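You operate a simulated robot arm through the tools that you are given. There is no shell and no other tool. Be economical: measure what you need, move in short steps, check, and stop when the job is done.

You run a simulated two-armed robot. Do the job below in one go: nothing can be reset, and whatever is moved stays where it is left.

Task
Put the roller and the black canister in the white tub.

It is judged by the outcome, as a careful person would: the job done as asked, and still so three seconds after it is handed in. It fails if anything else is knocked over, pushed out of place, dropped, spilled or broken.

Robot
Two 6-joint arms with two-finger parallel grippers on one trunk, on a base that drives. Base frame: it is fixed to the floor where the robot stands at the start and does not move with it; the origin is under the middle of the robot, x ahead of it, y to its left, z up. Lengths are in m, angles in degrees, forces in N, time in s.
The left shoulder is at the start at [0.06, 0.187, 1.172], the right one opposite. Places, roughly: white tub [7.75, 0, 1]; black canister [1.75, 0.75, 1]. Payload 1.57 kg a hand.
Tool frame (each hand has its own): the origin (TCP) lies between the finger pads and is the grasp point; the fingertips stand 0.03 m ahead of it; z points along the fingers, y is the line along which they close. The gripper opens to 0.11 m. The fingers are 0.024 m wide and 0.012 m thick; the gripper's body (0.048 by 0.112 m) begins 0.078 m behind the TCP.
Orientation is told as [roll, pitch, yaw] about the base's x, y, z axes, in that order, counted from this pose: with the fingers straight down and closing along the base's y, the tool's x points along the base's -x, its y along +y and its z along -z.

Tools
- The arms move only by the tool move_arm. It takes "left_plan", "right_plan" or both (then of equal length, played together; a hand with none holds still); each is a list of rows, each a list of 7 numbers: the shift along the base's x, y, z in cm, then the turn, a rotation vector about the base's x, y, z in degrees, then the opening, from 0 (shut) to 1 (fully open). In form: [[tx, ty, tz, ax, ay, az, claw], ...]. A call has 1 to 12 rows; each row shifts and turns the commanded pose from where the row before left it. A row lasts 0.2 s, in which the tool goes at most 0.05 m and 8.6 degrees; a call with a longer step from one row to the next is refused whole, and so is a gripper value outside its range. Where a pose cannot be reached the arm comes as near as it can. A force on the tool above 40 N (or 10 N above the force at the start of the call, whichever is more), or a blocked arm, ends the call early, and 0.2 s more pass. Each finger travels about 0.153 m/s and halts on what it meets, pressing with about 38 N; the grip force reading is that of the motor and also rises with nothing between the fingers. The clock runs only during rows and for 0.2 s after the last one: add rows that do not move to give the fingers time. The reply holds the time, the measured pose of the TCP, the force on the tool along the base axes, the opening and the grip force, in the units named above and with some noise.
- Cameras (640 x 400 px; columns grow to the right, rows downward): "scene" is now at [0.0139, -0.0057, 1.7097]; the picture's right is [-0.10, -1.00, 0.00], its down [-0.80, 0.08, -0.60] and it looks along [0.60, -0.06, -0.80] (base axes); focal length 294 px, centre (320, 200). "left" rides on the left gripper at [0.07, -0.016, -0.141] in its tool frame; the picture's right is [0.23, 0.97, 0.00], its down [-0.86, 0.20, -0.48] and it looks along [-0.47, 0.11, 0.88] (tool axes); focal length 222 px, centre (320, 200). "right" rides on the right gripper at [0.07, 0.016, -0.141] in its tool frame; the picture's right is [-0.23, 0.97, 0.00], its down [-0.86, -0.20, -0.48] and it looks along [-0.47, -0.11, 0.88] (tool axes); focal length 222 px, centre (320, 200). There is no depth. A picture from a camera that has moved, and an enlarged one, comes with that camera's place and axes in the base frame and with its lens.
- snapshot(camera): a new picture of that camera. The clock stands still meanwhile.
- move_column(by): slides the trunk up (or, below 0, down) by that many m; the arms and the scene camera ride with it, the base frame stays. It gives what a move gives, with no picture.
- drive_base(legs): drives the robot by 1 to 6 legs, each [ahead, left, turn to the left] in m, m and degrees, along the robot's own axes; the way and the turn of a leg run together, so that a leg with both is an arc; at most 1.5 m and 180 degrees a leg. The arms and the cameras ride along, it lands a little off, and it stops where it bumps. It gives what a move gives.
- head_to(pan, tilt): turns the head with the scene camera to pan (to the left, within 86 degrees either way) and tilt (down, from -29 to 69), counted from straight ahead of the robot. It gives what a move gives.
- close_up(camera, box): a new picture of the part [left, top, right, bottom] of that camera's present view, enlarged. The clock stands still meanwhile.
- close_job(): hands the job in; it is judged then, once.

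Go step by step. Nothing tells you exact positions but the pictures and the camera data: compare them with the known pose of the tool, close in by small moves and look again before you grip or let go. The budget is 120 turns and 108 pictures, counting those below and the enlarged ones. Unless the task says otherwise, let go and move clear before handing in, and close with one line.

The tools are called as name(argument=value, ...) on one line, values as JSON. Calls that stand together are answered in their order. move_arm: Moves the arms, as the interface text tells. Its arguments: {"type":"object","properties":{"left_plan":{"type":"array","items":{"type":"array","items":{"type":"number"}}},"right_plan":{"type":"array","items":{"type":"array","items":{"type":"number"}}}},"required":[]} The other tools are called the same way: move_column (by) slides the trunk up or down; drive_base (legs) drives the base; head_to (pan, tilt) turns the head that bears the scene camera; snapshot (camera) takes a picture; close_up (camera, box) takes an enlarged picture of a part of a camera's view; close_job () hands the job in.

At the start:

```text
clock: 0.0
left_position: [0.478, 0.1533, 1.212]
left_tcp_rot: [0.0, 0.0, 0.0]
left_contact_force: [0.4, -0.3, -0.8]
left_opening: 0.1097
left_grasp_force: 0.0
right_position: [0.454, -0.2, 1.2104]
right_tcp_rot: [0.0, 0.1, 0.0]
right_contact_force: [-0.8, 0.0, -0.1]
right_opening: 0.11
right_grasp_force: 0.0
trunk travel left (down, up): [-0.8, 0.19]
robot x, y, heading: [-0.0022, 0.0009, 0.2]
head pan, tilt: [-5.7, 53.2]
```

scene: 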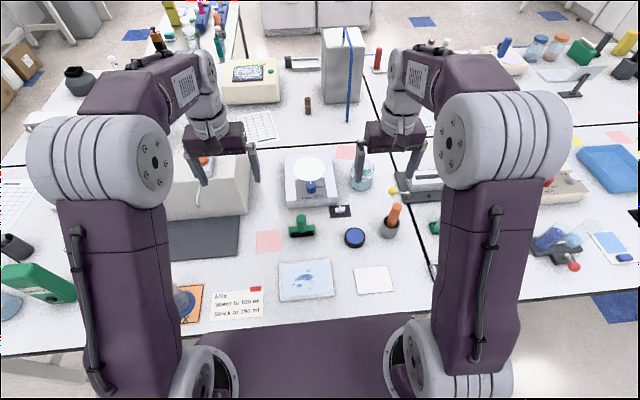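
right: 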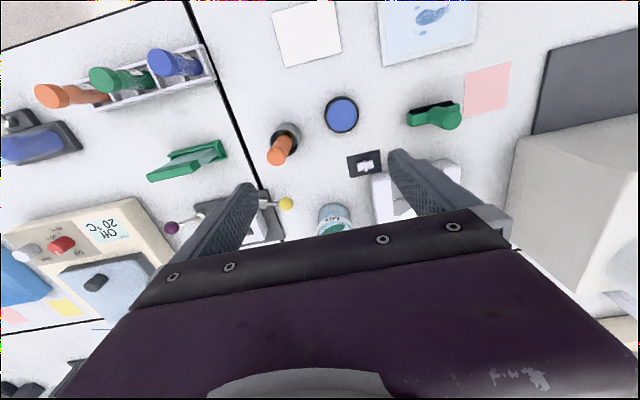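
left: 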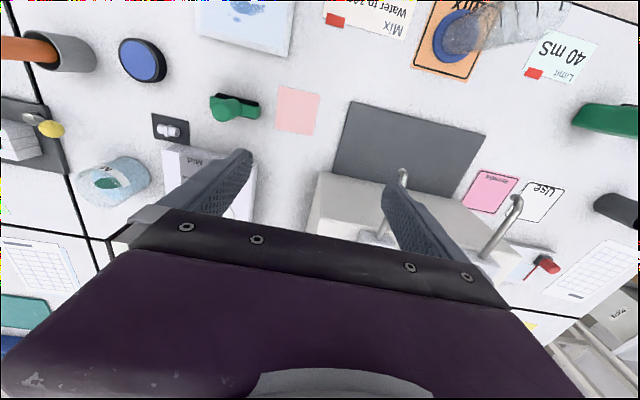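

The bench in front is crowded, and a dark jar stands at its far left edge, probably the black canister. I'll look around for the roller and the tub.

head_to(pan=0, tilt=15)

snapshot(camera="scene")

head_to(pan=60, tilt=30)

snapshot(camera="scene")

head_to(pan=-60, tilt=30)

snapshot(camera="scene")

```text
clock: 1.0
left_position: [0.4777, 0.1541, 1.2104]
left_tcp_rot: [0.0, -0.1, 0.0]
left_contact_force: [0.8, 1.0, -0.6]
left_opening: 0.1102
left_grasp_force: 0.0
right_position: [0.4536, -0.1995, 1.2101]
right_tcp_rot: [0.1, -0.1, 0.0]
right_contact_force: [-0.3, 0.1, 0.2]
right_opening: 0.1102
right_grasp_force: 0.1
trunk travel left (down, up): [-0.8, 0.19]
robot x, y, heading: [-0.0009, -0.0008, -0.0]
head pan, tilt: [0.0, 15.0]
```

```text
104 pictures are left
camera scene: at [0.0337, 0.0016, 1.7676], right [0.0, -1.0, 0.0], down [-0.26, 0.0, -0.97], along [0.97, 0.0, -0.26], focal length 294 px, centre (320, 200)
```

scene: 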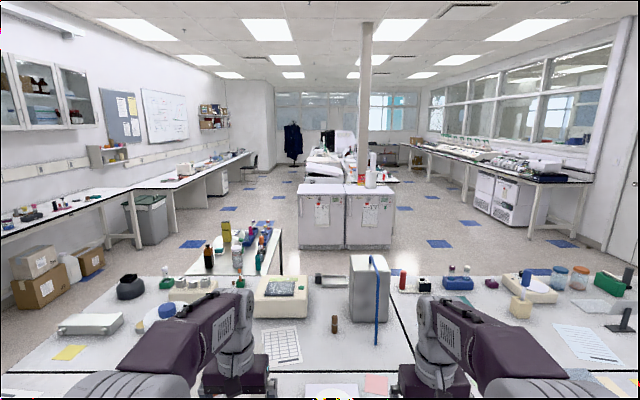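

```text
clock: 2.3
left_position: [0.4779, 0.1542, 1.2105]
left_tcp_rot: [0.0, 0.0, 0.0]
left_contact_force: [1.2, 0.2, -0.2]
left_opening: 0.1097
left_grasp_force: 0.0
right_position: [0.4531, -0.1997, 1.2111]
right_tcp_rot: [0.0, -0.1, -0.1]
right_contact_force: [-0.3, 0.9, 0.1]
right_opening: 0.1099
right_grasp_force: 0.1
trunk travel left (down, up): [-0.8, 0.19]
robot x, y, heading: [-0.0025, -0.0008, 0.0]
head pan, tilt: [60.0, 30.0]
```

```text
103 pictures are left
camera scene: at [-0.0143, 0.0799, 1.7435], right [0.87, -0.5, 0.0], down [-0.25, -0.43, -0.87], along [0.43, 0.75, -0.5], focal length 294 px, centre (320, 200)
```

scene: 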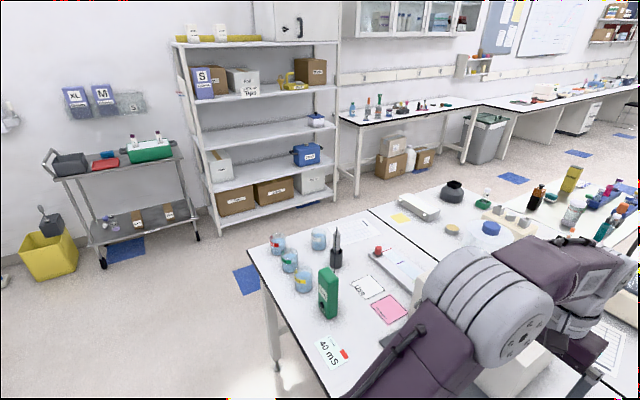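

```text
clock: 4.3
left_position: [0.4784, 0.1541, 1.2121]
left_tcp_rot: [-0.1, 0.0, 0.0]
left_contact_force: [0.0, -0.1, 0.0]
left_opening: 0.11
left_grasp_force: 0.0
right_position: [0.4541, -0.2008, 1.2115]
right_tcp_rot: [0.1, -0.1, 0.0]
right_contact_force: [-0.8, 0.2, -0.3]
right_opening: 0.1101
right_grasp_force: 0.0
trunk travel left (down, up): [-0.8, 0.19]
robot x, y, heading: [0.0003, 0.0028, 0.1]
head pan, tilt: [-60.0, 30.0]
```

```text
102 pictures are left
camera scene: at [-0.0143, -0.0767, 1.7435], right [-0.87, -0.5, 0.0], down [-0.25, 0.43, -0.87], along [0.43, -0.75, -0.5], focal length 294 px, centre (320, 200)
```

scene: 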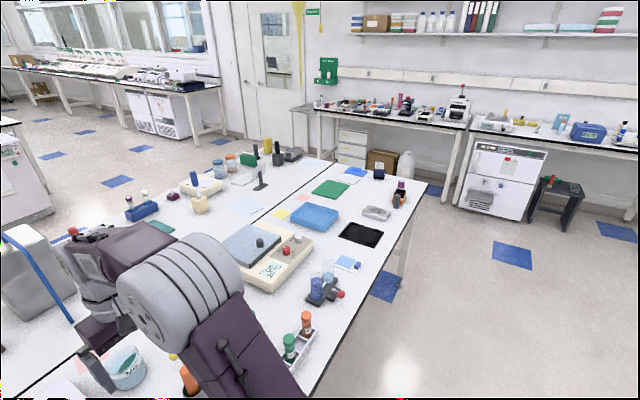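

It is a large lab. The black jar at about [1.75, 0.75] fits the canister, but I haven't found the roller yet, so I'll zoom in.

close_up(camera="scene", box=[80, 130, 440, 355])

head_to(pan=35, tilt=40)

close_up(camera="scene", box=[0, 0, 640, 400])

close_up(camera="right", box=[0, 0, 520, 325])

head_to(pan=0, tilt=18)

close_up(camera="scene", box=[80, 190, 400, 390])

close_up(camera="scene", box=[260, 90, 420, 190])

```text
1.78 times, centred on (260, 242) of scene
camera zoom: at [-0.0143, -0.0767, 1.7435], right [-0.87, -0.5, 0.0], down [-0.25, 0.43, -0.87], along [0.43, -0.75, -0.5], focal length 522 px, centre (427, 124)
```

zoom: 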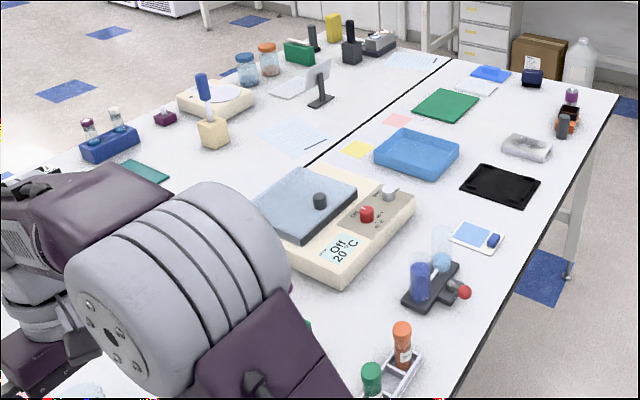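

```text
clock: 6.0
left_position: [0.4778, 0.1544, 1.2108]
left_tcp_rot: [0.0, -0.1, 0.0]
left_contact_force: [0.4, 0.6, 0.9]
left_opening: 0.1102
left_grasp_force: 0.1
right_position: [0.4543, -0.2009, 1.2114]
right_tcp_rot: [0.0, 0.0, 0.0]
right_contact_force: [0.4, -0.4, 0.3]
right_opening: 0.11
right_grasp_force: 0.1
trunk travel left (down, up): [-0.8, 0.19]
robot x, y, heading: [0.0013, 0.0004, -0.2]
head pan, tilt: [35.0, 40.0]
```

```text
1.00 times, centred on (320, 200) of scene
camera zoom: at [0.0101, 0.0503, 1.7281], right [0.57, -0.82, 0.0], down [-0.53, -0.37, -0.77], along [0.63, 0.44, -0.64], focal length 294 px, centre (320, 200)
```

zoom: 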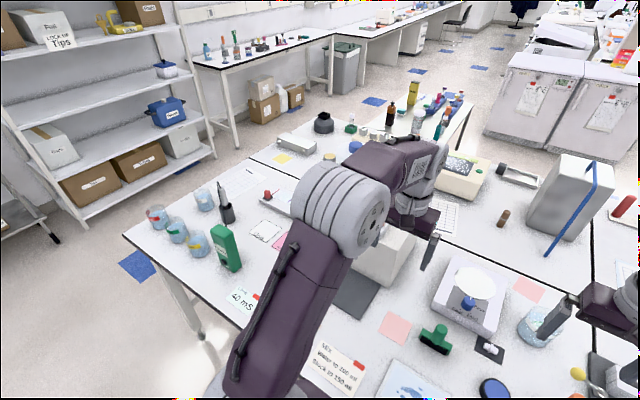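

```text
1.23 times, centred on (260, 162) of right
camera zoom: at [0.3838, -0.1835, 1.3523], right [0.23, 0.97, 0.0], down [0.86, -0.2, 0.48], along [0.47, -0.11, -0.88], focal length 273 px, centre (394, 246)
```

zoom: 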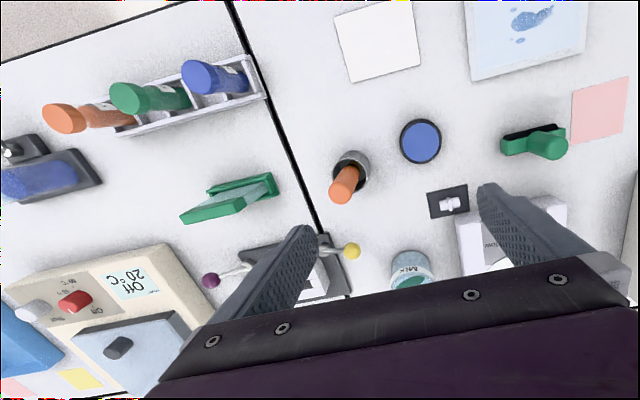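

```text
clock: 7.1
left_position: [0.4782, 0.1535, 1.2108]
left_tcp_rot: [0.0, -0.1, 0.0]
left_contact_force: [0.4, 0.7, 0.0]
left_opening: 0.11
left_grasp_force: 0.1
right_position: [0.4535, -0.2006, 1.2118]
right_tcp_rot: [0.0, 0.0, 0.0]
right_contact_force: [1.0, 0.2, -0.5]
right_opening: 0.11
right_grasp_force: 0.0
trunk travel left (down, up): [-0.8, 0.19]
robot x, y, heading: [-0.0002, 0.0003, 0.0]
head pan, tilt: [0.0, 18.0]
```

```text
2.00 times, centred on (240, 290) of scene
camera zoom: at [0.0336, 0.0018, 1.7628], right [0.0, -1.0, 0.0], down [-0.31, 0.0, -0.95], along [0.95, 0.0, -0.31], focal length 588 px, centre (480, 20)
```

zoom: 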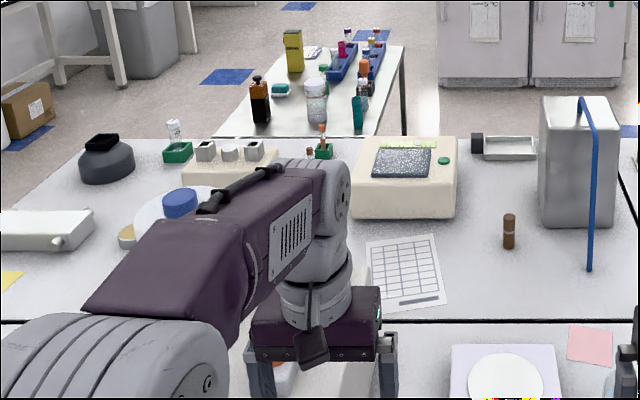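

```text
4.00 times, centred on (340, 140) of scene
camera zoom: at [0.0336, 0.0018, 1.7628], right [0.0, -1.0, 0.0], down [-0.31, 0.0, -0.95], along [0.95, 0.0, -0.31], focal length 1175 px, centre (240, 440)
```

zoom: 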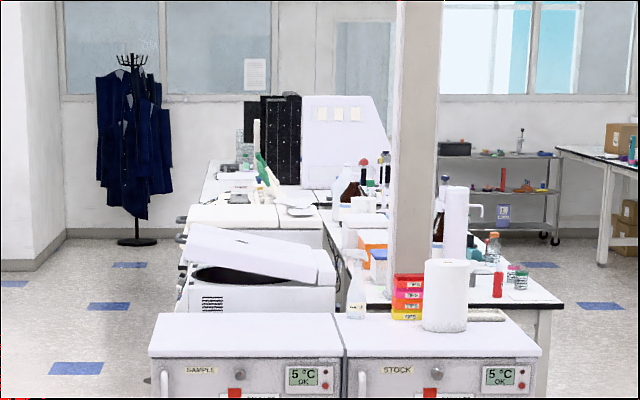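

The amber bottle with a black cap on the small rear table computes to about [1.74, 0.71], so I'll look there closely. I'll also scan other places for the roller.

close_up(camera="scene", box=[190, 195, 290, 258])

close_up(camera="scene", box=[300, 120, 380, 170])

close_up(camera="scene", box=[0, 110, 260, 272])

close_up(camera="scene", box=[380, 120, 640, 282])

```text
6.35 times, centred on (240, 226) of scene
camera zoom: at [0.0336, 0.0018, 1.7628], right [0.0, -1.0, 0.0], down [-0.31, 0.0, -0.95], along [0.95, 0.0, -0.31], focal length 1866 px, centre (828, 32)
```

zoom: 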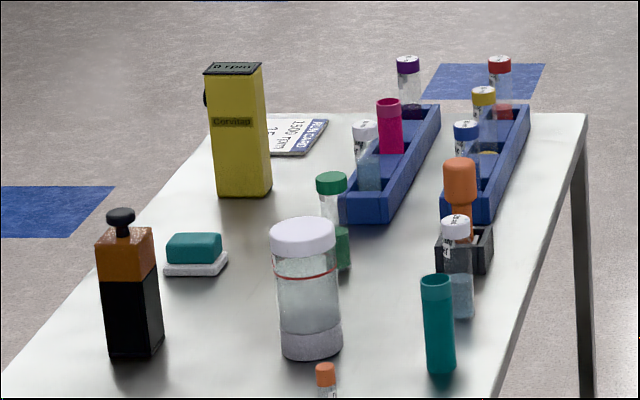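

```text
8.00 times, centred on (340, 145) of scene
camera zoom: at [0.0336, 0.0018, 1.7628], right [0.0, -1.0, 0.0], down [-0.31, 0.0, -0.95], along [0.95, 0.0, -0.31], focal length 2351 px, centre (160, 640)
```

zoom: 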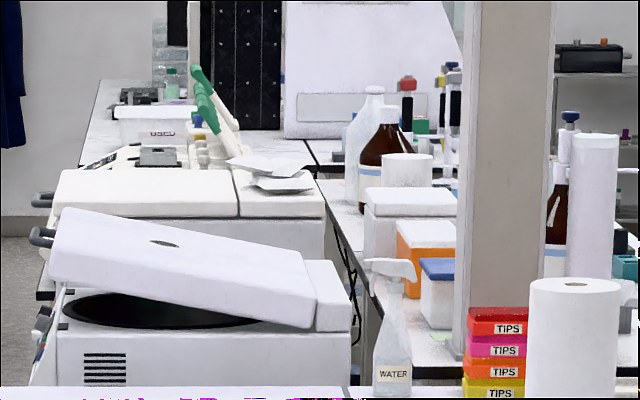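

```text
2.46 times, centred on (130, 191) of scene
camera zoom: at [0.0336, 0.0018, 1.7628], right [0.0, -1.0, 0.0], down [-0.31, 0.0, -0.95], along [0.95, 0.0, -0.31], focal length 723 px, centre (788, 222)
```

zoom: 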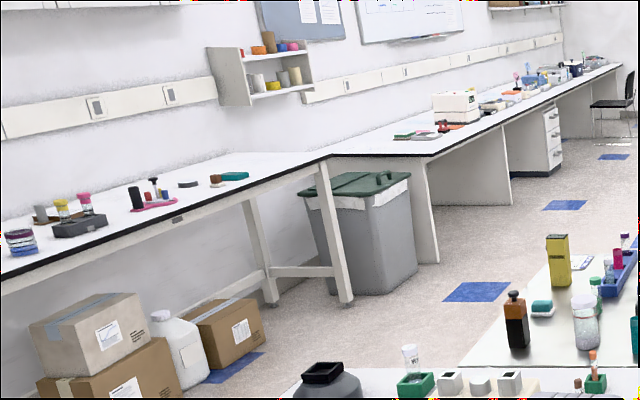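

```text
2.46 times, centred on (510, 201) of scene
camera zoom: at [0.0336, 0.0018, 1.7628], right [0.0, -1.0, 0.0], down [-0.31, 0.0, -0.95], along [0.95, 0.0, -0.31], focal length 723 px, centre (-148, 198)
```

zoom: 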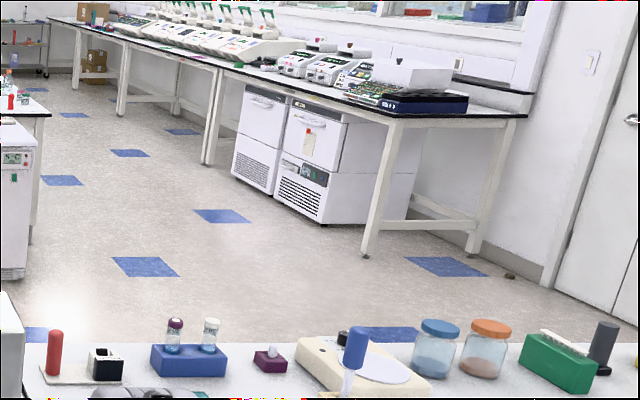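

The black square bottle with the amber shoulder stands near [1.75, 0.72], and the white "USED" tub near [7.8, 0.03]. I'm still searching for the roller, so I'll zoom in on the near bench.

head_to(pan=0, tilt=55)

close_up(camera="scene", box=[230, 120, 450, 300])

close_up(camera="scene", box=[0, 60, 200, 320])

head_to(pan=-35, tilt=30)

close_up(camera="scene", box=[240, 120, 560, 320])

close_up(camera="scene", box=[420, 60, 640, 200])

head_to(pan=-70, tilt=25)

close_up(camera="scene", box=[230, 30, 640, 290])

head_to(pan=60, tilt=25)

close_up(camera="scene", box=[0, 100, 250, 320])

close_up(camera="scene", box=[330, 90, 640, 290])

```text
clock: 8.1
left_position: [0.4771, 0.1538, 1.2113]
left_tcp_rot: [0.0, 0.0, -0.2]
left_contact_force: [-0.2, 0.6, 0.0]
left_opening: 0.1101
left_grasp_force: 0.0
right_position: [0.4543, -0.2005, 1.2101]
right_tcp_rot: [-0.1, 0.0, 0.0]
right_contact_force: [0.0, 0.4, 0.5]
right_opening: 0.1099
right_grasp_force: 0.1
trunk travel left (down, up): [-0.8, 0.19]
robot x, y, heading: [0.0016, -0.0009, 0.1]
head pan, tilt: [0.0, 55.0]
```

```text
2.22 times, centred on (340, 210) of scene
camera zoom: at [0.0125, 0.0016, 1.7075], right [0.0, -1.0, 0.0], down [-0.82, 0.0, -0.57], along [0.57, 0.0, -0.82], focal length 653 px, centre (276, 178)
```

zoom: 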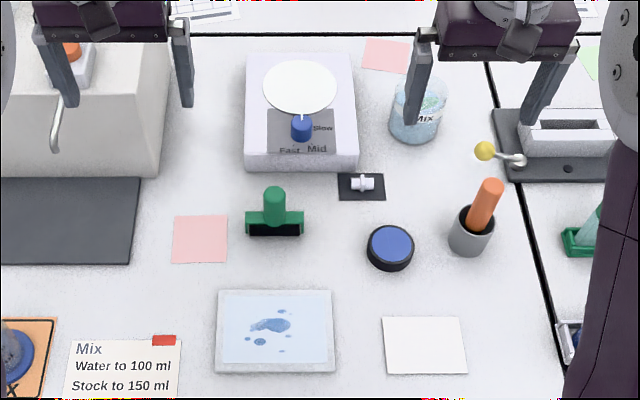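

```text
1.54 times, centred on (100, 190) of scene
camera zoom: at [0.0125, 0.0016, 1.7075], right [0.0, -1.0, 0.0], down [-0.82, 0.0, -0.57], along [0.57, 0.0, -0.82], focal length 452 px, centre (658, 215)
```

zoom: 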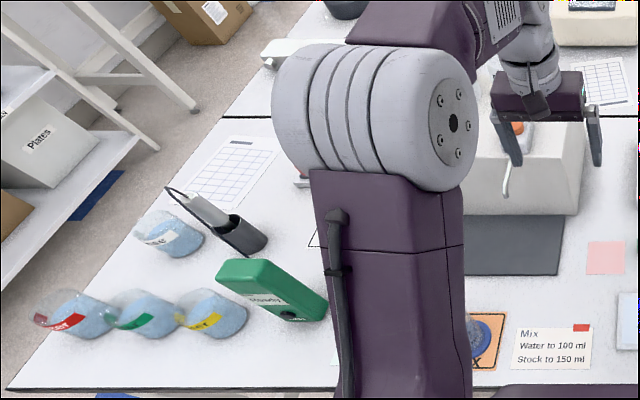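

```text
clock: 9.1
left_position: [0.4788, 0.1541, 1.2107]
left_tcp_rot: [-0.1, -0.1, -0.1]
left_contact_force: [-0.4, -0.2, 0.9]
left_opening: 0.1098
left_grasp_force: 0.0
right_position: [0.4545, -0.2003, 1.2103]
right_tcp_rot: [-0.1, 0.0, 0.0]
right_contact_force: [-0.6, 0.7, 0.0]
right_opening: 0.1103
right_grasp_force: 0.1
trunk travel left (down, up): [-0.8, 0.19]
robot x, y, heading: [0.001, -0.0009, 0.2]
head pan, tilt: [-35.0, 30.0]
```

```text
2.00 times, centred on (400, 220) of scene
camera zoom: at [0.0144, -0.0501, 1.7434], right [-0.57, -0.82, 0.0], down [-0.41, 0.29, -0.87], along [0.71, -0.5, -0.5], focal length 588 px, centre (160, 160)
```

zoom: 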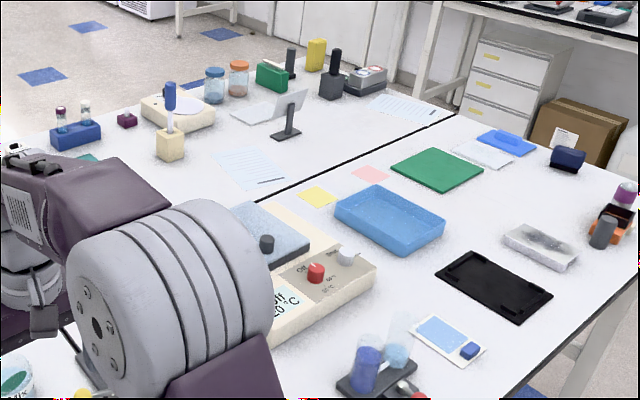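

```text
2.86 times, centred on (530, 130) of scene
camera zoom: at [0.0144, -0.0501, 1.7434], right [-0.57, -0.82, 0.0], down [-0.41, 0.29, -0.87], along [0.71, -0.5, -0.5], focal length 840 px, centre (-280, 400)
```

zoom: 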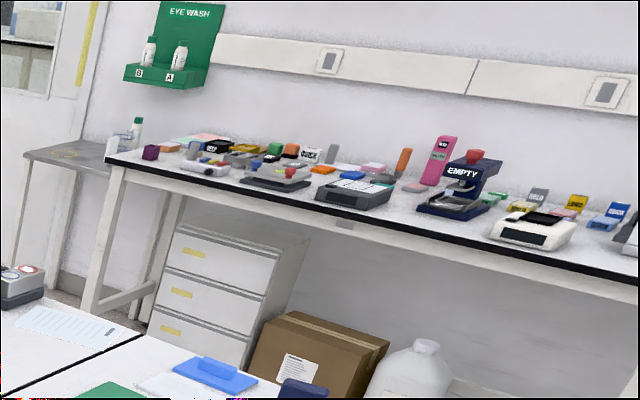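

```text
clock: 10.1
left_position: [0.4784, 0.1542, 1.2113]
left_tcp_rot: [0.0, 0.0, 0.0]
left_contact_force: [-1.1, 0.0, 0.0]
left_opening: 0.1102
left_grasp_force: 0.1
right_position: [0.4535, -0.2, 1.2112]
right_tcp_rot: [0.0, 0.0, 0.1]
right_contact_force: [-0.2, -0.7, -0.2]
right_opening: 0.1099
right_grasp_force: 0.0
trunk travel left (down, up): [-0.8, 0.19]
robot x, y, heading: [-0.0019, -0.0029, -0.1]
head pan, tilt: [-70.0, 25.0]
```

```text
1.54 times, centred on (435, 160) of scene
camera zoom: at [-0.028, -0.0849, 1.7515], right [-0.94, -0.34, 0.0], down [-0.14, 0.4, -0.91], along [0.31, -0.85, -0.42], focal length 452 px, centre (143, 262)
```

zoom: 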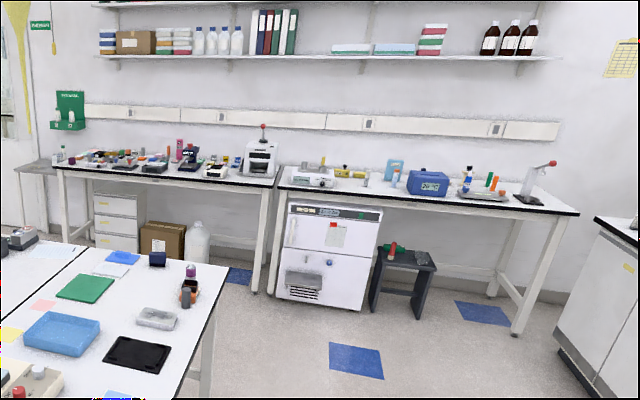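

```text
clock: 12.2
left_position: [0.4778, 0.1524, 1.2112]
left_tcp_rot: [0.0, -0.1, -0.1]
left_contact_force: [0.2, -0.6, -0.8]
left_opening: 0.1101
left_grasp_force: 0.1
right_position: [0.4527, -0.2003, 1.2107]
right_tcp_rot: [0.0, 0.0, 0.0]
right_contact_force: [-0.7, 0.1, 0.3]
right_opening: 0.11
right_grasp_force: 0.0
trunk travel left (down, up): [-0.8, 0.19]
robot x, y, heading: [0.0021, 0.0002, -0.0]
head pan, tilt: [60.0, 25.0]
```

```text
1.82 times, centred on (125, 210) of scene
camera zoom: at [-0.0135, 0.0813, 1.7515], right [0.87, -0.5, 0.0], down [-0.21, -0.37, -0.91], along [0.45, 0.78, -0.42], focal length 534 px, centre (674, 182)
```

zoom: 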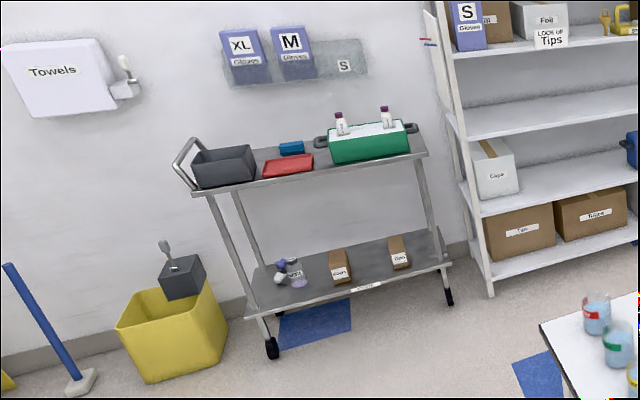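

```text
2.00 times, centred on (485, 190) of scene
camera zoom: at [-0.0135, 0.0813, 1.7515], right [0.87, -0.5, 0.0], down [-0.21, -0.37, -0.91], along [0.45, 0.78, -0.42], focal length 588 px, centre (-10, 220)
```

zoom: 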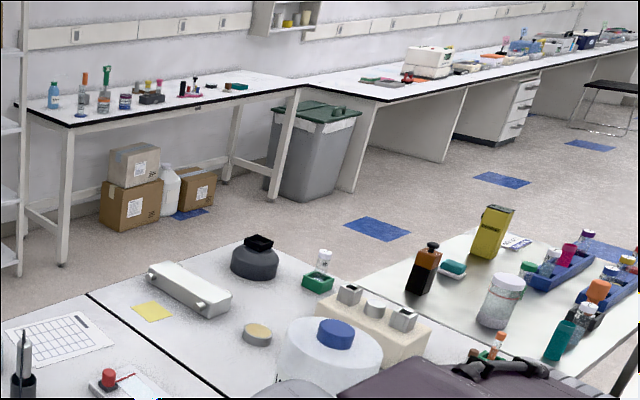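

The green T-shaped tool straight ahead could be the roller, so I'll look closely at it and at similar items.

head_to(pan=0, tilt=55)

close_up(camera="scene", box=[290, 170, 370, 220])

close_up(camera="left", box=[130, 60, 290, 160])

close_up(camera="right", box=[340, 70, 500, 170])

close_up(camera="left", box=[380, 0, 640, 300])

```text
clock: 13.5
left_position: [0.4778, 0.1538, 1.2118]
left_tcp_rot: [0.0, -0.1, 0.0]
left_contact_force: [-0.1, -0.3, 0.5]
left_opening: 0.1104
left_grasp_force: 0.0
right_position: [0.4546, -0.2007, 1.2114]
right_tcp_rot: [0.0, 0.1, 0.0]
right_contact_force: [0.2, 0.1, -0.3]
right_opening: 0.11
right_grasp_force: 0.1
trunk travel left (down, up): [-0.8, 0.19]
robot x, y, heading: [0.0015, 0.0031, 0.0]
head pan, tilt: [0.0, 55.0]
```

```text
8.00 times, centred on (330, 195) of scene
camera zoom: at [0.0125, 0.0017, 1.7075], right [0.0, -1.0, 0.0], down [-0.82, 0.0, -0.57], along [0.57, 0.0, -0.82], focal length 2351 px, centre (240, 240)
```

zoom: 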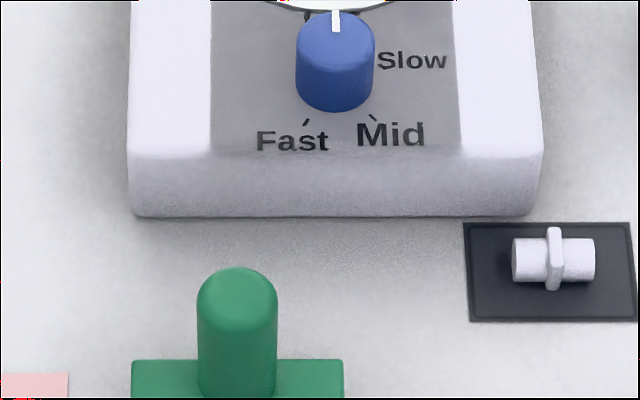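

```text
4.00 times, centred on (210, 110) of left
camera zoom: at [0.4089, 0.1368, 1.3525], right [-0.23, 0.97, 0.0], down [0.86, 0.2, 0.48], along [0.47, 0.11, -0.88], focal length 888 px, centre (760, 560)
```

zoom: 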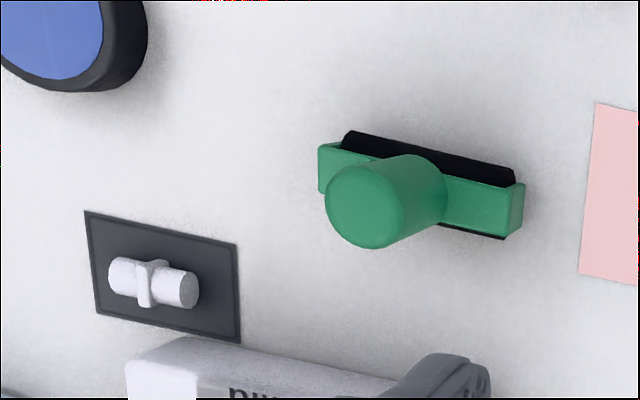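

```text
4.00 times, centred on (420, 120) of right
camera zoom: at [0.3838, -0.1834, 1.3523], right [0.23, 0.97, 0.0], down [0.86, -0.2, 0.48], along [0.47, -0.11, -0.88], focal length 888 px, centre (-80, 520)
```

zoom: 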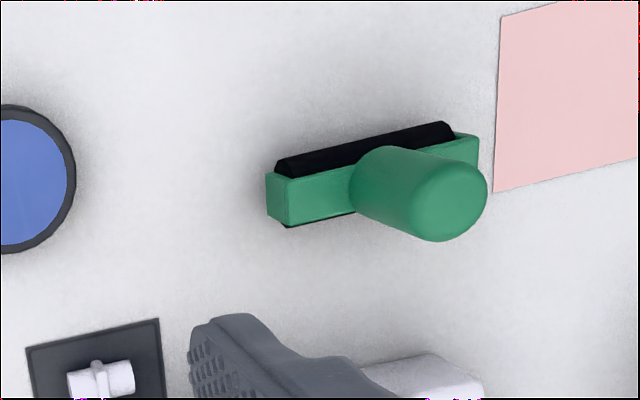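

```text
1.33 times, centred on (510, 150) of left
camera zoom: at [0.4089, 0.1368, 1.3525], right [-0.23, 0.97, 0.0], down [0.86, 0.2, 0.48], along [0.47, 0.11, -0.88], focal length 296 px, centre (67, 267)
```

zoom: 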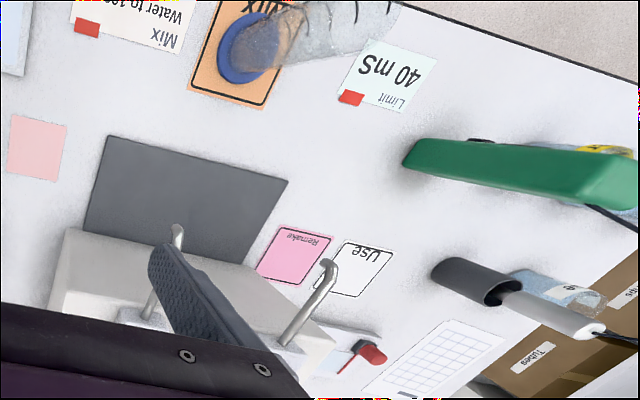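

The green tool with the black cylinder underneath is the roller. Its handle top triangulates to about [0.489, 0.001, 0.979]. I'll move the right hand above it and shift the left hand a little aside.

move_arm(right_plan=[[0, 4, 0, 0, 0, 0, 0.8], [0.7, 4, 0, 0, 0, 0, 0.8], [0.7, 4, 0, 0, 0, 0, 0.8], [0.7, 4, 0, 0, 0, 0, 0.8], [0.7, 4, 0, 0, 0, 0, 0.8], [0.7, 0, -4, 0, 0, 0, 0.8], [0, 0, -4, 0, 0, 0, 0.8], [0, 0, -4, 0, 0, 0, 0.8]], left_plan=[[0, 3, 0, 0, 0, 0, 1], [0, 3, 0, 0, 0, 0, 1], [0, 0, 0, 0, 0, 0, 1], [0, 0, 0, 0, 0, 0, 1], [0, 0, 0, 0, 0, 0, 1], [0, 0, 0, 0, 0, 0, 1], [0, 0, 0, 0, 0, 0, 1], [0, 0, 0, 0, 0, 0, 1]])

snapshot(camera="right")

snapshot(camera="scene")

```text
clock: 15.3
left_position: [0.4787, 0.2159, 1.2097]
left_tcp_rot: [0.1, 0.0, 0.0]
left_contact_force: [0.7, 0.1, -0.3]
left_opening: 0.1102
left_grasp_force: 0.0
right_position: [0.4884, 0.0018, 1.0914]
right_tcp_rot: [0.1, 0.1, 0.0]
right_contact_force: [0.4, -0.2, -0.5]
right_opening: 0.0882
right_grasp_force: 0.1
trunk travel left (down, up): [-0.8, 0.19]
robot x, y, heading: [0.001, 0.0018, 0.1]
head pan, tilt: [0.0, 55.0]
```

```text
81 pictures are left
camera right: at [0.4189, 0.0183, 1.2331], right [0.23, 0.97, 0.0], down [0.86, -0.2, 0.48], along [0.47, -0.11, -0.88], focal length 222 px, centre (320, 200)
```

right: 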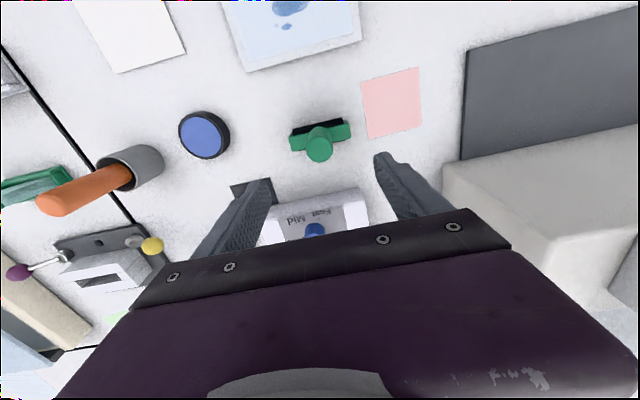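

```text
80 pictures are left
camera scene: at [0.0133, 0.0029, 1.7075], right [0.0, -1.0, 0.0], down [-0.82, 0.0, -0.57], along [0.57, 0.0, -0.82], focal length 294 px, centre (320, 200)
```

scene: 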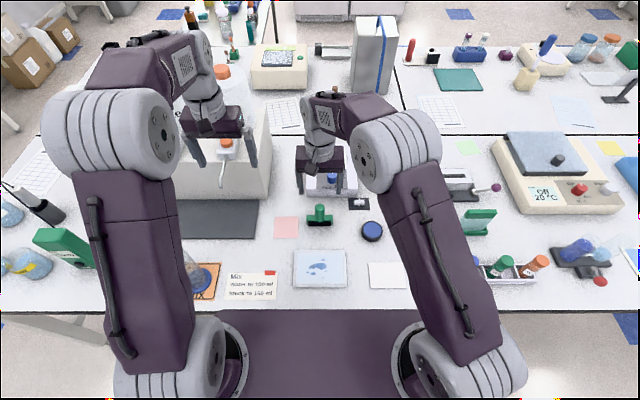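

The handle top matches my estimate at [0.488, 0.001, 0.979]. I'll go down and grip the handle.

move_arm(right_plan=[[0, 0, -4, 0, 0, 0, 0.8], [0, 0, -4, 0, 0, 0, 0.8], [0, 0, -3, 0, 0, 0, 0.8], [0, 0, -3, 0, 0, 0, 0.8], [0, 0, -0.5, 0, 0, 0, 0.8], [0, 0, 0, 0, 0, 0, 0.1], [0, 0, 0, 0, 0, 0, 0.1], [0, 0, 0, 0, 0, 0, 0.1]])

snapshot(camera="right")

```text
clock: 17.1
left_position: [0.4798, 0.2156, 1.211]
left_tcp_rot: [0.0, 0.1, 0.0]
left_contact_force: [-0.2, 0.0, 0.0]
left_opening: 0.1101
left_grasp_force: 0.0
right_position: [0.4877, -0.0012, 0.9458]
right_tcp_rot: [0.1, 0.0, 0.0]
right_contact_force: [1.6, 1.7, 1.7]
right_opening: 0.0812
right_grasp_force: 37.9
trunk travel left (down, up): [-0.8, 0.19]
robot x, y, heading: [0.0007, 0.0008, -0.0]
head pan, tilt: [0.0, 55.0]
```

```text
79 pictures are left
camera right: at [0.4178, 0.0161, 1.0874], right [0.23, 0.97, 0.0], down [0.85, -0.2, 0.48], along [0.47, -0.11, -0.88], focal length 222 px, centre (320, 200)
```

right: 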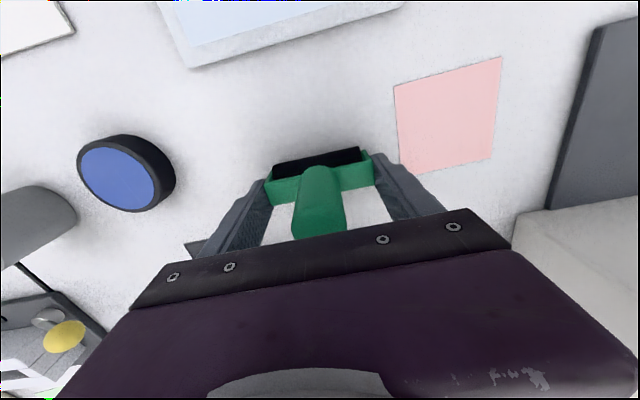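

The fingers met the ends of the crossbar, so I'll open, rise 2.5 cm and grip the handle itself.

move_arm(right_plan=[[0, 0, 0, 0, 0, 0, 0.85], [0, 0, 0, 0, 0, 0, 0.85], [0, 0, 2.2, 0, 0, 0, 0.85], [0, 0, 0, 0, 0, 0, 0.2], [0, 0, 0, 0, 0, 0, 0.1], [0, 0, 0, 0, 0, 0, 0.1], [0, 0, 0, 0, 0, 0, 0.1]])

snapshot(camera="right")

```text
clock: 18.7
left_position: [0.4794, 0.2148, 1.2105]
left_tcp_rot: [0.0, 0.0, 0.0]
left_contact_force: [0.5, 0.1, -0.5]
left_opening: 0.1098
left_grasp_force: 0.1
right_position: [0.4875, 0.0005, 0.9678]
right_tcp_rot: [0.0, 0.1, 0.1]
right_contact_force: [-1.0, -0.4, 2.4]
right_opening: 0.0288
right_grasp_force: 38.3
trunk travel left (down, up): [-0.8, 0.19]
robot x, y, heading: [0.0009, -0.0007, 0.0]
head pan, tilt: [0.0, 55.0]
```

```text
78 pictures are left
camera right: at [0.4174, 0.0161, 1.1096], right [0.23, 0.97, 0.0], down [0.85, -0.2, 0.48], along [0.47, -0.11, -0.88], focal length 222 px, centre (320, 200)
```

right: 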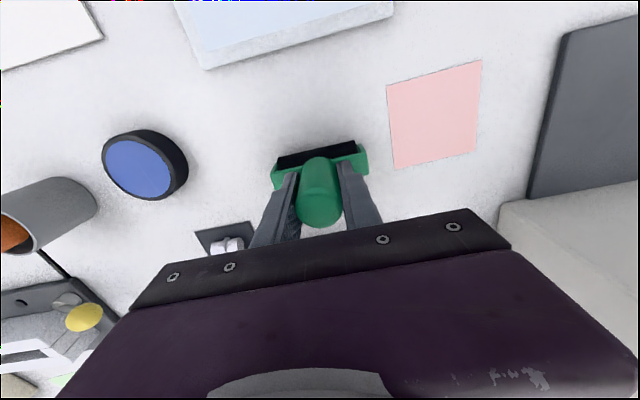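

The handle is held at a 2.9 cm opening. I'll lift it straight up and pull both hands in for driving.

move_arm(right_plan=[[0, 0, 3, 0, 0, 0, 0.1], [0, 0, 4, 0, 0, 0, 0.1], [0, 0, 4, 0, 0, 0, 0.1], [0, 0, 4, 0, 0, 0, 0.1], [0, 0, 4, 0, 0, 0, 0.1], [0, 0, 4, 0, 0, 0, 0.1], [-2, -4, 0, 0, 0, 0, 0.1], [-3, -4, 0, 0, 0, 0, 0.1], [-3, -4, 0, 0, 0, 0, 0.1], [-3, -3, 0, 0, 0, 0, 0.1]])

snapshot(camera="right")

head_to(pan=80, tilt=50)

snapshot(camera="scene")

```text
clock: 20.9
left_position: [0.4779, 0.2133, 1.2119]
left_tcp_rot: [0.1, -0.1, 0.0]
left_contact_force: [0.3, -0.4, 0.7]
left_opening: 0.1101
left_grasp_force: 0.1
right_position: [0.3762, -0.1511, 1.1986]
right_tcp_rot: [0.1, 0.0, 0.1]
right_contact_force: [-0.4, -0.2, -1.1]
right_opening: 0.0288
right_grasp_force: 37.6
trunk travel left (down, up): [-0.8, 0.19]
robot x, y, heading: [0.0023, 0.0019, 0.0]
head pan, tilt: [0.0, 55.0]
```

```text
77 pictures are left
camera right: at [0.3067, -0.1346, 1.3396], right [0.23, 0.97, 0.0], down [0.85, -0.2, 0.48], along [0.47, -0.11, -0.88], focal length 222 px, centre (320, 200)
```

right: 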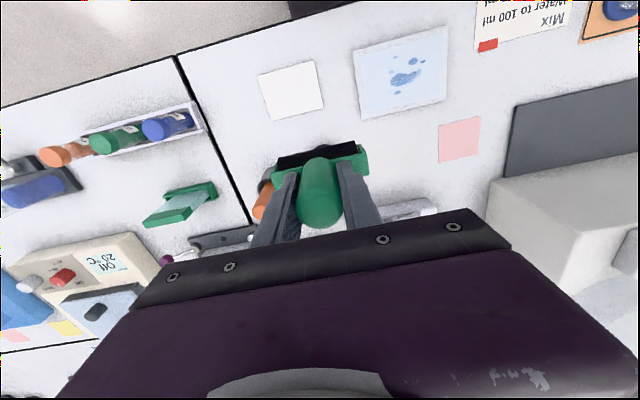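

```text
clock: 22.4
left_position: [0.4794, 0.2134, 1.21]
left_tcp_rot: [0.0, 0.0, -0.1]
left_contact_force: [0.0, 0.8, -0.7]
left_opening: 0.1099
left_grasp_force: 0.0
right_position: [0.3789, -0.15, 1.1973]
right_tcp_rot: [-0.1, 0.0, 0.0]
right_contact_force: [-0.2, -0.4, -1.8]
right_opening: 0.0289
right_grasp_force: 38.1
trunk travel left (down, up): [-0.8, 0.19]
robot x, y, heading: [-0.0016, -0.0012, 0.0]
head pan, tilt: [80.0, 50.0]
```

```text
76 pictures are left
camera scene: at [-0.0459, 0.0775, 1.714], right [0.98, -0.17, 0.0], down [-0.13, -0.75, -0.64], along [0.11, 0.63, -0.77], focal length 294 px, centre (320, 200)
```

scene: 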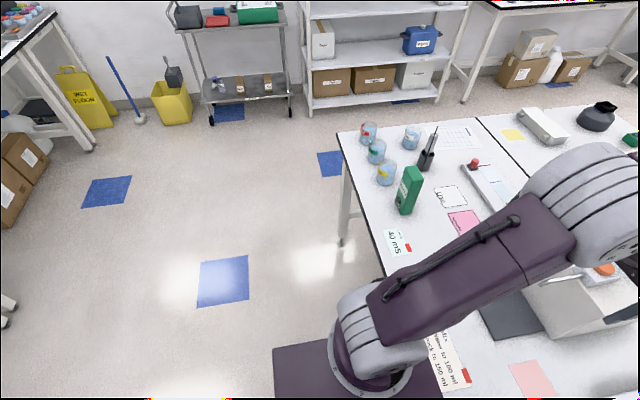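

The roller is secure in the right hand. The corridor to the left runs from the bench end at y≈1.18 to the shelves at y≈2.55, so I'll back off, strafe left and drive forward to beside the small table.

drive_base(legs=[[-0.4, 0, 0], [0, 1.0, 0], [0, 0.85, 0]])

head_to(pan=-10, tilt=35)

snapshot(camera="scene")

```text
clock: 34.0
left_position: [0.1334, 2.0847, 1.2113]
left_tcp_rot: [0.0, 0.1, -2.2]
left_contact_force: [-0.6, -0.2, -0.8]
left_opening: 0.11
left_grasp_force: 0.1
right_position: [0.0205, 1.7245, 1.1979]
right_tcp_rot: [0.1, 0.0, -2.1]
right_contact_force: [-0.9, -0.2, -2.1]
right_opening: 0.0289
right_grasp_force: 37.8
trunk travel left (down, up): [-0.8, 0.19]
robot x, y, heading: [-0.3519, 1.8901, -2.0]
head pan, tilt: [80.0, 50.0]
```

```text
clock: 35.6
left_position: [0.1343, 2.0847, 1.2113]
left_tcp_rot: [0.0, -0.1, -2.2]
left_contact_force: [0.4, -1.0, 0.1]
left_opening: 0.1098
left_grasp_force: 0.1
right_position: [0.0187, 1.7247, 1.1978]
right_tcp_rot: [0.0, 0.0, -2.1]
right_contact_force: [-0.1, 0.2, -1.7]
right_opening: 0.0291
right_grasp_force: 38.5
trunk travel left (down, up): [-0.8, 0.19]
robot x, y, heading: [-0.3511, 1.8892, -2.0]
head pan, tilt: [-10.0, 35.0]
```

```text
75 pictures are left
camera scene: at [-0.3265, 1.8735, 1.7357], right [-0.21, -0.98, 0.0], down [-0.56, 0.12, -0.82], along [0.8, -0.17, -0.57], focal length 294 px, centre (320, 200)
```

scene: 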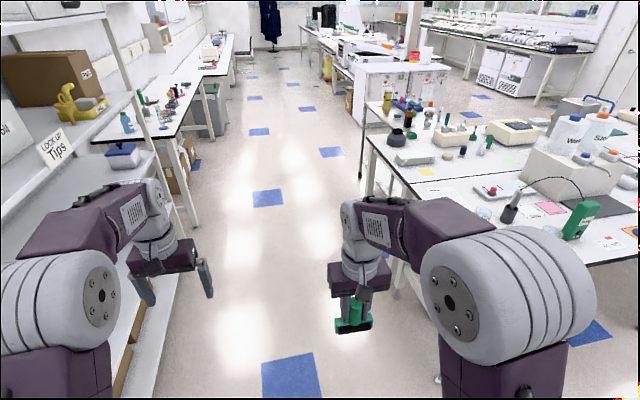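

The corridor is clear, so I'll drive ahead to x≈1.75 and then turn right toward the small table.

drive_base(legs=[[0, 0, 2], [1.05, -0.07, 0], [1.05, 0, 0], [0, 0, -90]])

head_to(pan=0, tilt=40)

snapshot(camera="scene")

```text
clock: 50.1
left_position: [1.9398, 1.3559, 1.2112]
left_tcp_rot: [0.0, 0.1, -89.2]
left_contact_force: [-0.2, -0.3, -0.2]
left_opening: 0.1099
left_grasp_force: 0.1
right_position: [1.5739, 1.452, 1.1976]
right_tcp_rot: [0.0, 0.0, -89.1]
right_contact_force: [0.1, 0.5, -0.8]
right_opening: 0.0288
right_grasp_force: 38.0
trunk travel left (down, up): [-0.8, 0.19]
robot x, y, heading: [1.719, 1.8335, -89.3]
head pan, tilt: [-10.0, 35.0]
```

```text
clock: 50.9
left_position: [1.9406, 1.3558, 1.2103]
left_tcp_rot: [0.0, 0.0, -89.2]
left_contact_force: [0.4, 0.1, 0.6]
left_opening: 0.1101
left_grasp_force: 0.1
right_position: [1.5744, 1.4517, 1.198]
right_tcp_rot: [0.1, 0.0, -89.2]
right_contact_force: [0.2, 0.4, -1.5]
right_opening: 0.029
right_grasp_force: 38.7
trunk travel left (down, up): [-0.8, 0.19]
robot x, y, heading: [1.7193, 1.8299, -89.4]
head pan, tilt: [0.0, 40.0]
```

```text
74 pictures are left
camera scene: at [1.7199, 1.8086, 1.7282], right [-1.0, -0.01, 0.0], down [-0.01, 0.64, -0.77], along [0.01, -0.77, -0.64], focal length 294 px, centre (320, 200)
```

scene: 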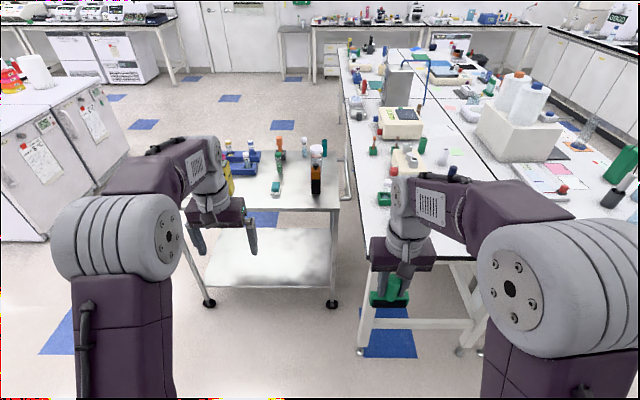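

The small table turns out to be a wheeled cart, so I mustn't bump it. I'll zoom in on the canister and look down to see how far the base sticks out.

close_up(camera="scene", box=[220, 125, 380, 225])

head_to(pan=0, tilt=69)

snapshot(camera="scene")

```text
4.00 times, centred on (300, 175) of scene
camera zoom: at [1.7199, 1.8086, 1.7282], right [-1.0, -0.01, 0.0], down [-0.01, 0.64, -0.77], along [0.01, -0.77, -0.64], focal length 1175 px, centre (400, 300)
```

zoom: 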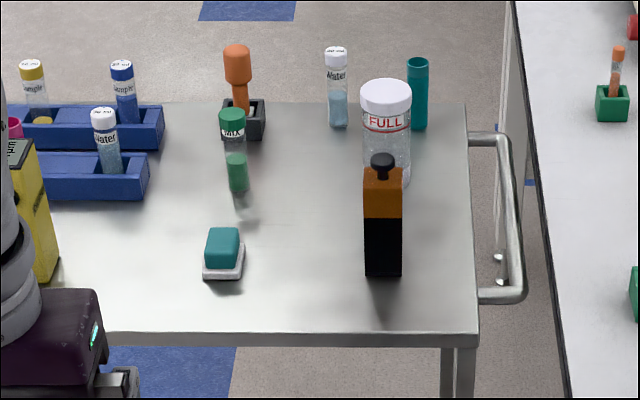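

```text
clock: 51.8
left_position: [1.9395, 1.3567, 1.2107]
left_tcp_rot: [0.0, 0.0, -89.2]
left_contact_force: [-0.1, 0.4, -0.2]
left_opening: 0.1102
left_grasp_force: 0.0
right_position: [1.5743, 1.4512, 1.1974]
right_tcp_rot: [0.0, 0.0, -89.2]
right_contact_force: [-0.5, 0.0, -2.1]
right_opening: 0.0289
right_grasp_force: 38.2
trunk travel left (down, up): [-0.8, 0.19]
robot x, y, heading: [1.7174, 1.8292, -89.2]
head pan, tilt: [0.0, 68.8]
```

```text
72 pictures are left
camera scene: at [1.7196, 1.8377, 1.6921], right [-1.0, -0.01, 0.0], down [-0.01, 0.93, -0.36], along [0.01, -0.36, -0.93], focal length 294 px, centre (320, 200)
```

scene: 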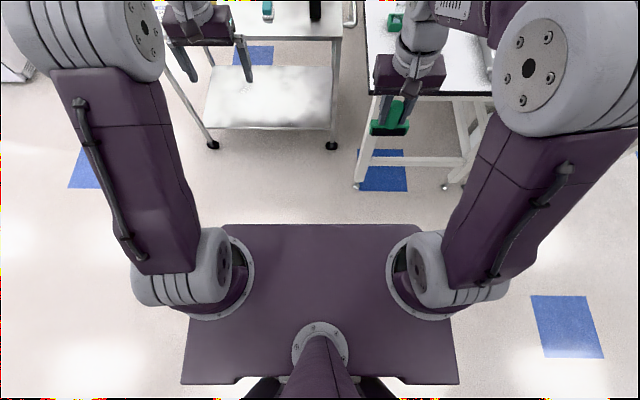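

The black square bottle on the cart, at about [1.755, 0.705] with a 4.4 cm width in x, is the canister. I'd have to park close to the cart and the bench corner, so I'll tilt the left hand to look back and measure the base footprint.

move_arm(left_plan=[[0, 0, 0, 8, 0, 0, 1], [0, 0, 0, 8, 0, 0, 1], [0, 0, 0, 8, 0, 0, 1], [0, 0, 0, 8, 0, 0, 1], [0, 0, 0, 8, 0, 0, 1], [0, 0, 0, 8, 0, 0, 1], [0, 0, 0, 8, 0, 0, 1]])

snapshot(camera="left")

```text
clock: 53.4
left_position: [1.9347, 1.4802, 1.1523]
left_tcp_rot: [1.2, 56.0, -88.6]
left_contact_force: [-0.3, 1.0, 0.1]
left_opening: 0.11
left_grasp_force: 0.0
left hand out of reach, approached as far as the arm can: row 3, 4, 5, 6, 7
right_position: [1.5738, 1.4517, 1.1967]
right_tcp_rot: [0.0, 0.0, -89.1]
right_contact_force: [0.9, 0.3, -1.3]
right_opening: 0.0286
right_grasp_force: 38.1
trunk travel left (down, up): [-0.8, 0.19]
robot x, y, heading: [1.7187, 1.8313, -89.3]
head pan, tilt: [0.0, 68.8]
```

```text
71 pictures are left
camera left: at [1.9186, 1.4016, 1.2892], right [0.97, 0.13, 0.2], down [0.21, -0.87, -0.44], along [0.12, 0.47, -0.88], focal length 222 px, centre (320, 200)
```

left: 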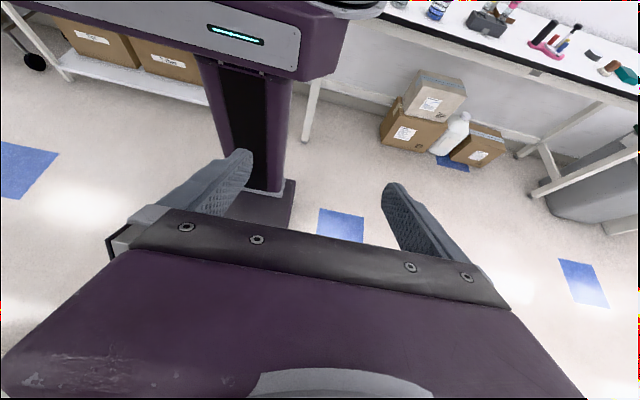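

The base reaches about 0.3 m behind the axis and ±0.2 m sideways. I'll tilt the hand partly back to see the front edge as well.

move_arm(left_plan=[[0, 0, 0, -8, 0, 0, 1], [0, 0, 0, -8, 0, 0, 1], [0, 0, 0, -8, 0, 0, 1], [0, 0, 0, -8, 0, 0, 1]])

snapshot(camera="left")

```text
clock: 54.4
left_position: [1.9337, 1.4808, 1.1523]
left_tcp_rot: [0.4, 23.9, -89.2]
left_contact_force: [0.0, 1.2, 1.1]
left_opening: 0.1098
left_grasp_force: 0.2
right_position: [1.5742, 1.4539, 1.198]
right_tcp_rot: [0.0, -0.1, -89.1]
right_contact_force: [0.3, 1.1, -1.6]
right_opening: 0.0287
right_grasp_force: 38.2
trunk travel left (down, up): [-0.8, 0.19]
robot x, y, heading: [1.7182, 1.8297, -89.3]
head pan, tilt: [0.0, 68.8]
```

```text
70 pictures are left
camera left: at [1.9176, 1.4866, 1.3101], right [0.97, 0.22, 0.1], down [0.21, -0.97, 0.09], along [0.12, -0.07, -0.99], focal length 222 px, centre (320, 200)
```

left: 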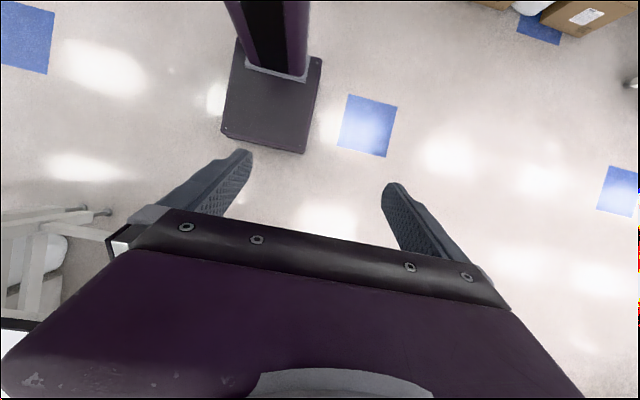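

The base front is only 0.21 m ahead of the axis with a half-width of 0.21 m. I can therefore park near [1.9, 1.2] at heading about -108° with good clearance, so I'll straighten the left hand and drive there in steps.

move_arm(left_plan=[[0, 0, 0, -8, 0, 0, 1], [0, 0, 0, -8, 0, 0, 1], [0, 0, 0, -8, 0, 0, 1], [0, 0, 0, 0, 0, 0, 1]])

drive_base(legs=[[0, 0.18, 0], [0.4, 0, 0], [0, 0, -18.5]])

head_to(pan=0, tilt=50)

snapshot(camera="scene")

```text
clock: 55.4
left_position: [1.9336, 1.4788, 1.1511]
left_tcp_rot: [-0.1, 0.0, -89.2]
left_contact_force: [-0.1, 1.1, -0.2]
left_opening: 0.1101
left_grasp_force: 0.1
right_position: [1.5756, 1.4516, 1.1973]
right_tcp_rot: [-0.1, 0.0, -89.2]
right_contact_force: [0.5, 0.0, -1.1]
right_opening: 0.0286
right_grasp_force: 38.0
trunk travel left (down, up): [-0.8, 0.19]
robot x, y, heading: [1.7209, 1.8305, -89.4]
head pan, tilt: [0.0, 68.8]
```

```text
clock: 60.0
left_position: [2.0001, 1.0325, 1.1523]
left_tcp_rot: [0.0, 0.1, -107.5]
left_contact_force: [-0.2, -0.4, -0.3]
left_opening: 0.11
left_grasp_force: 0.2
right_position: [1.6494, 1.1185, 1.1971]
right_tcp_rot: [0.0, 0.0, -107.4]
right_contact_force: [0.0, 0.1, -1.4]
right_opening: 0.0289
right_grasp_force: 37.9
trunk travel left (down, up): [-0.8, 0.19]
robot x, y, heading: [1.9083, 1.4354, -107.4]
head pan, tilt: [0.0, 68.8]
```

```text
clock: 60.8
left_position: [1.9991, 1.0334, 1.1523]
left_tcp_rot: [0.1, 0.0, -107.5]
left_contact_force: [-0.1, 0.1, -1.1]
left_opening: 0.11
left_grasp_force: 0.1
right_position: [1.6488, 1.1197, 1.1987]
right_tcp_rot: [0.0, 0.0, -107.5]
right_contact_force: [-0.9, -0.5, -0.7]
right_opening: 0.0287
right_grasp_force: 38.0
trunk travel left (down, up): [-0.8, 0.19]
robot x, y, heading: [1.9074, 1.4312, -107.2]
head pan, tilt: [0.0, 50.0]
```

```text
69 pictures are left
camera scene: at [1.9004, 1.4207, 1.7139], right [-0.95, 0.3, 0.0], down [0.23, 0.73, -0.64], along [-0.19, -0.61, -0.77], focal length 294 px, centre (320, 200)
```

scene: 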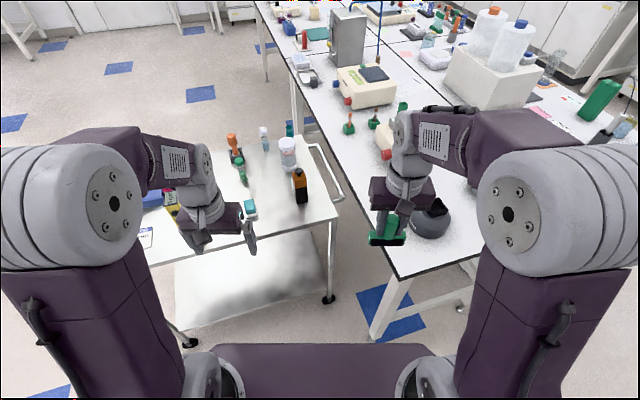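

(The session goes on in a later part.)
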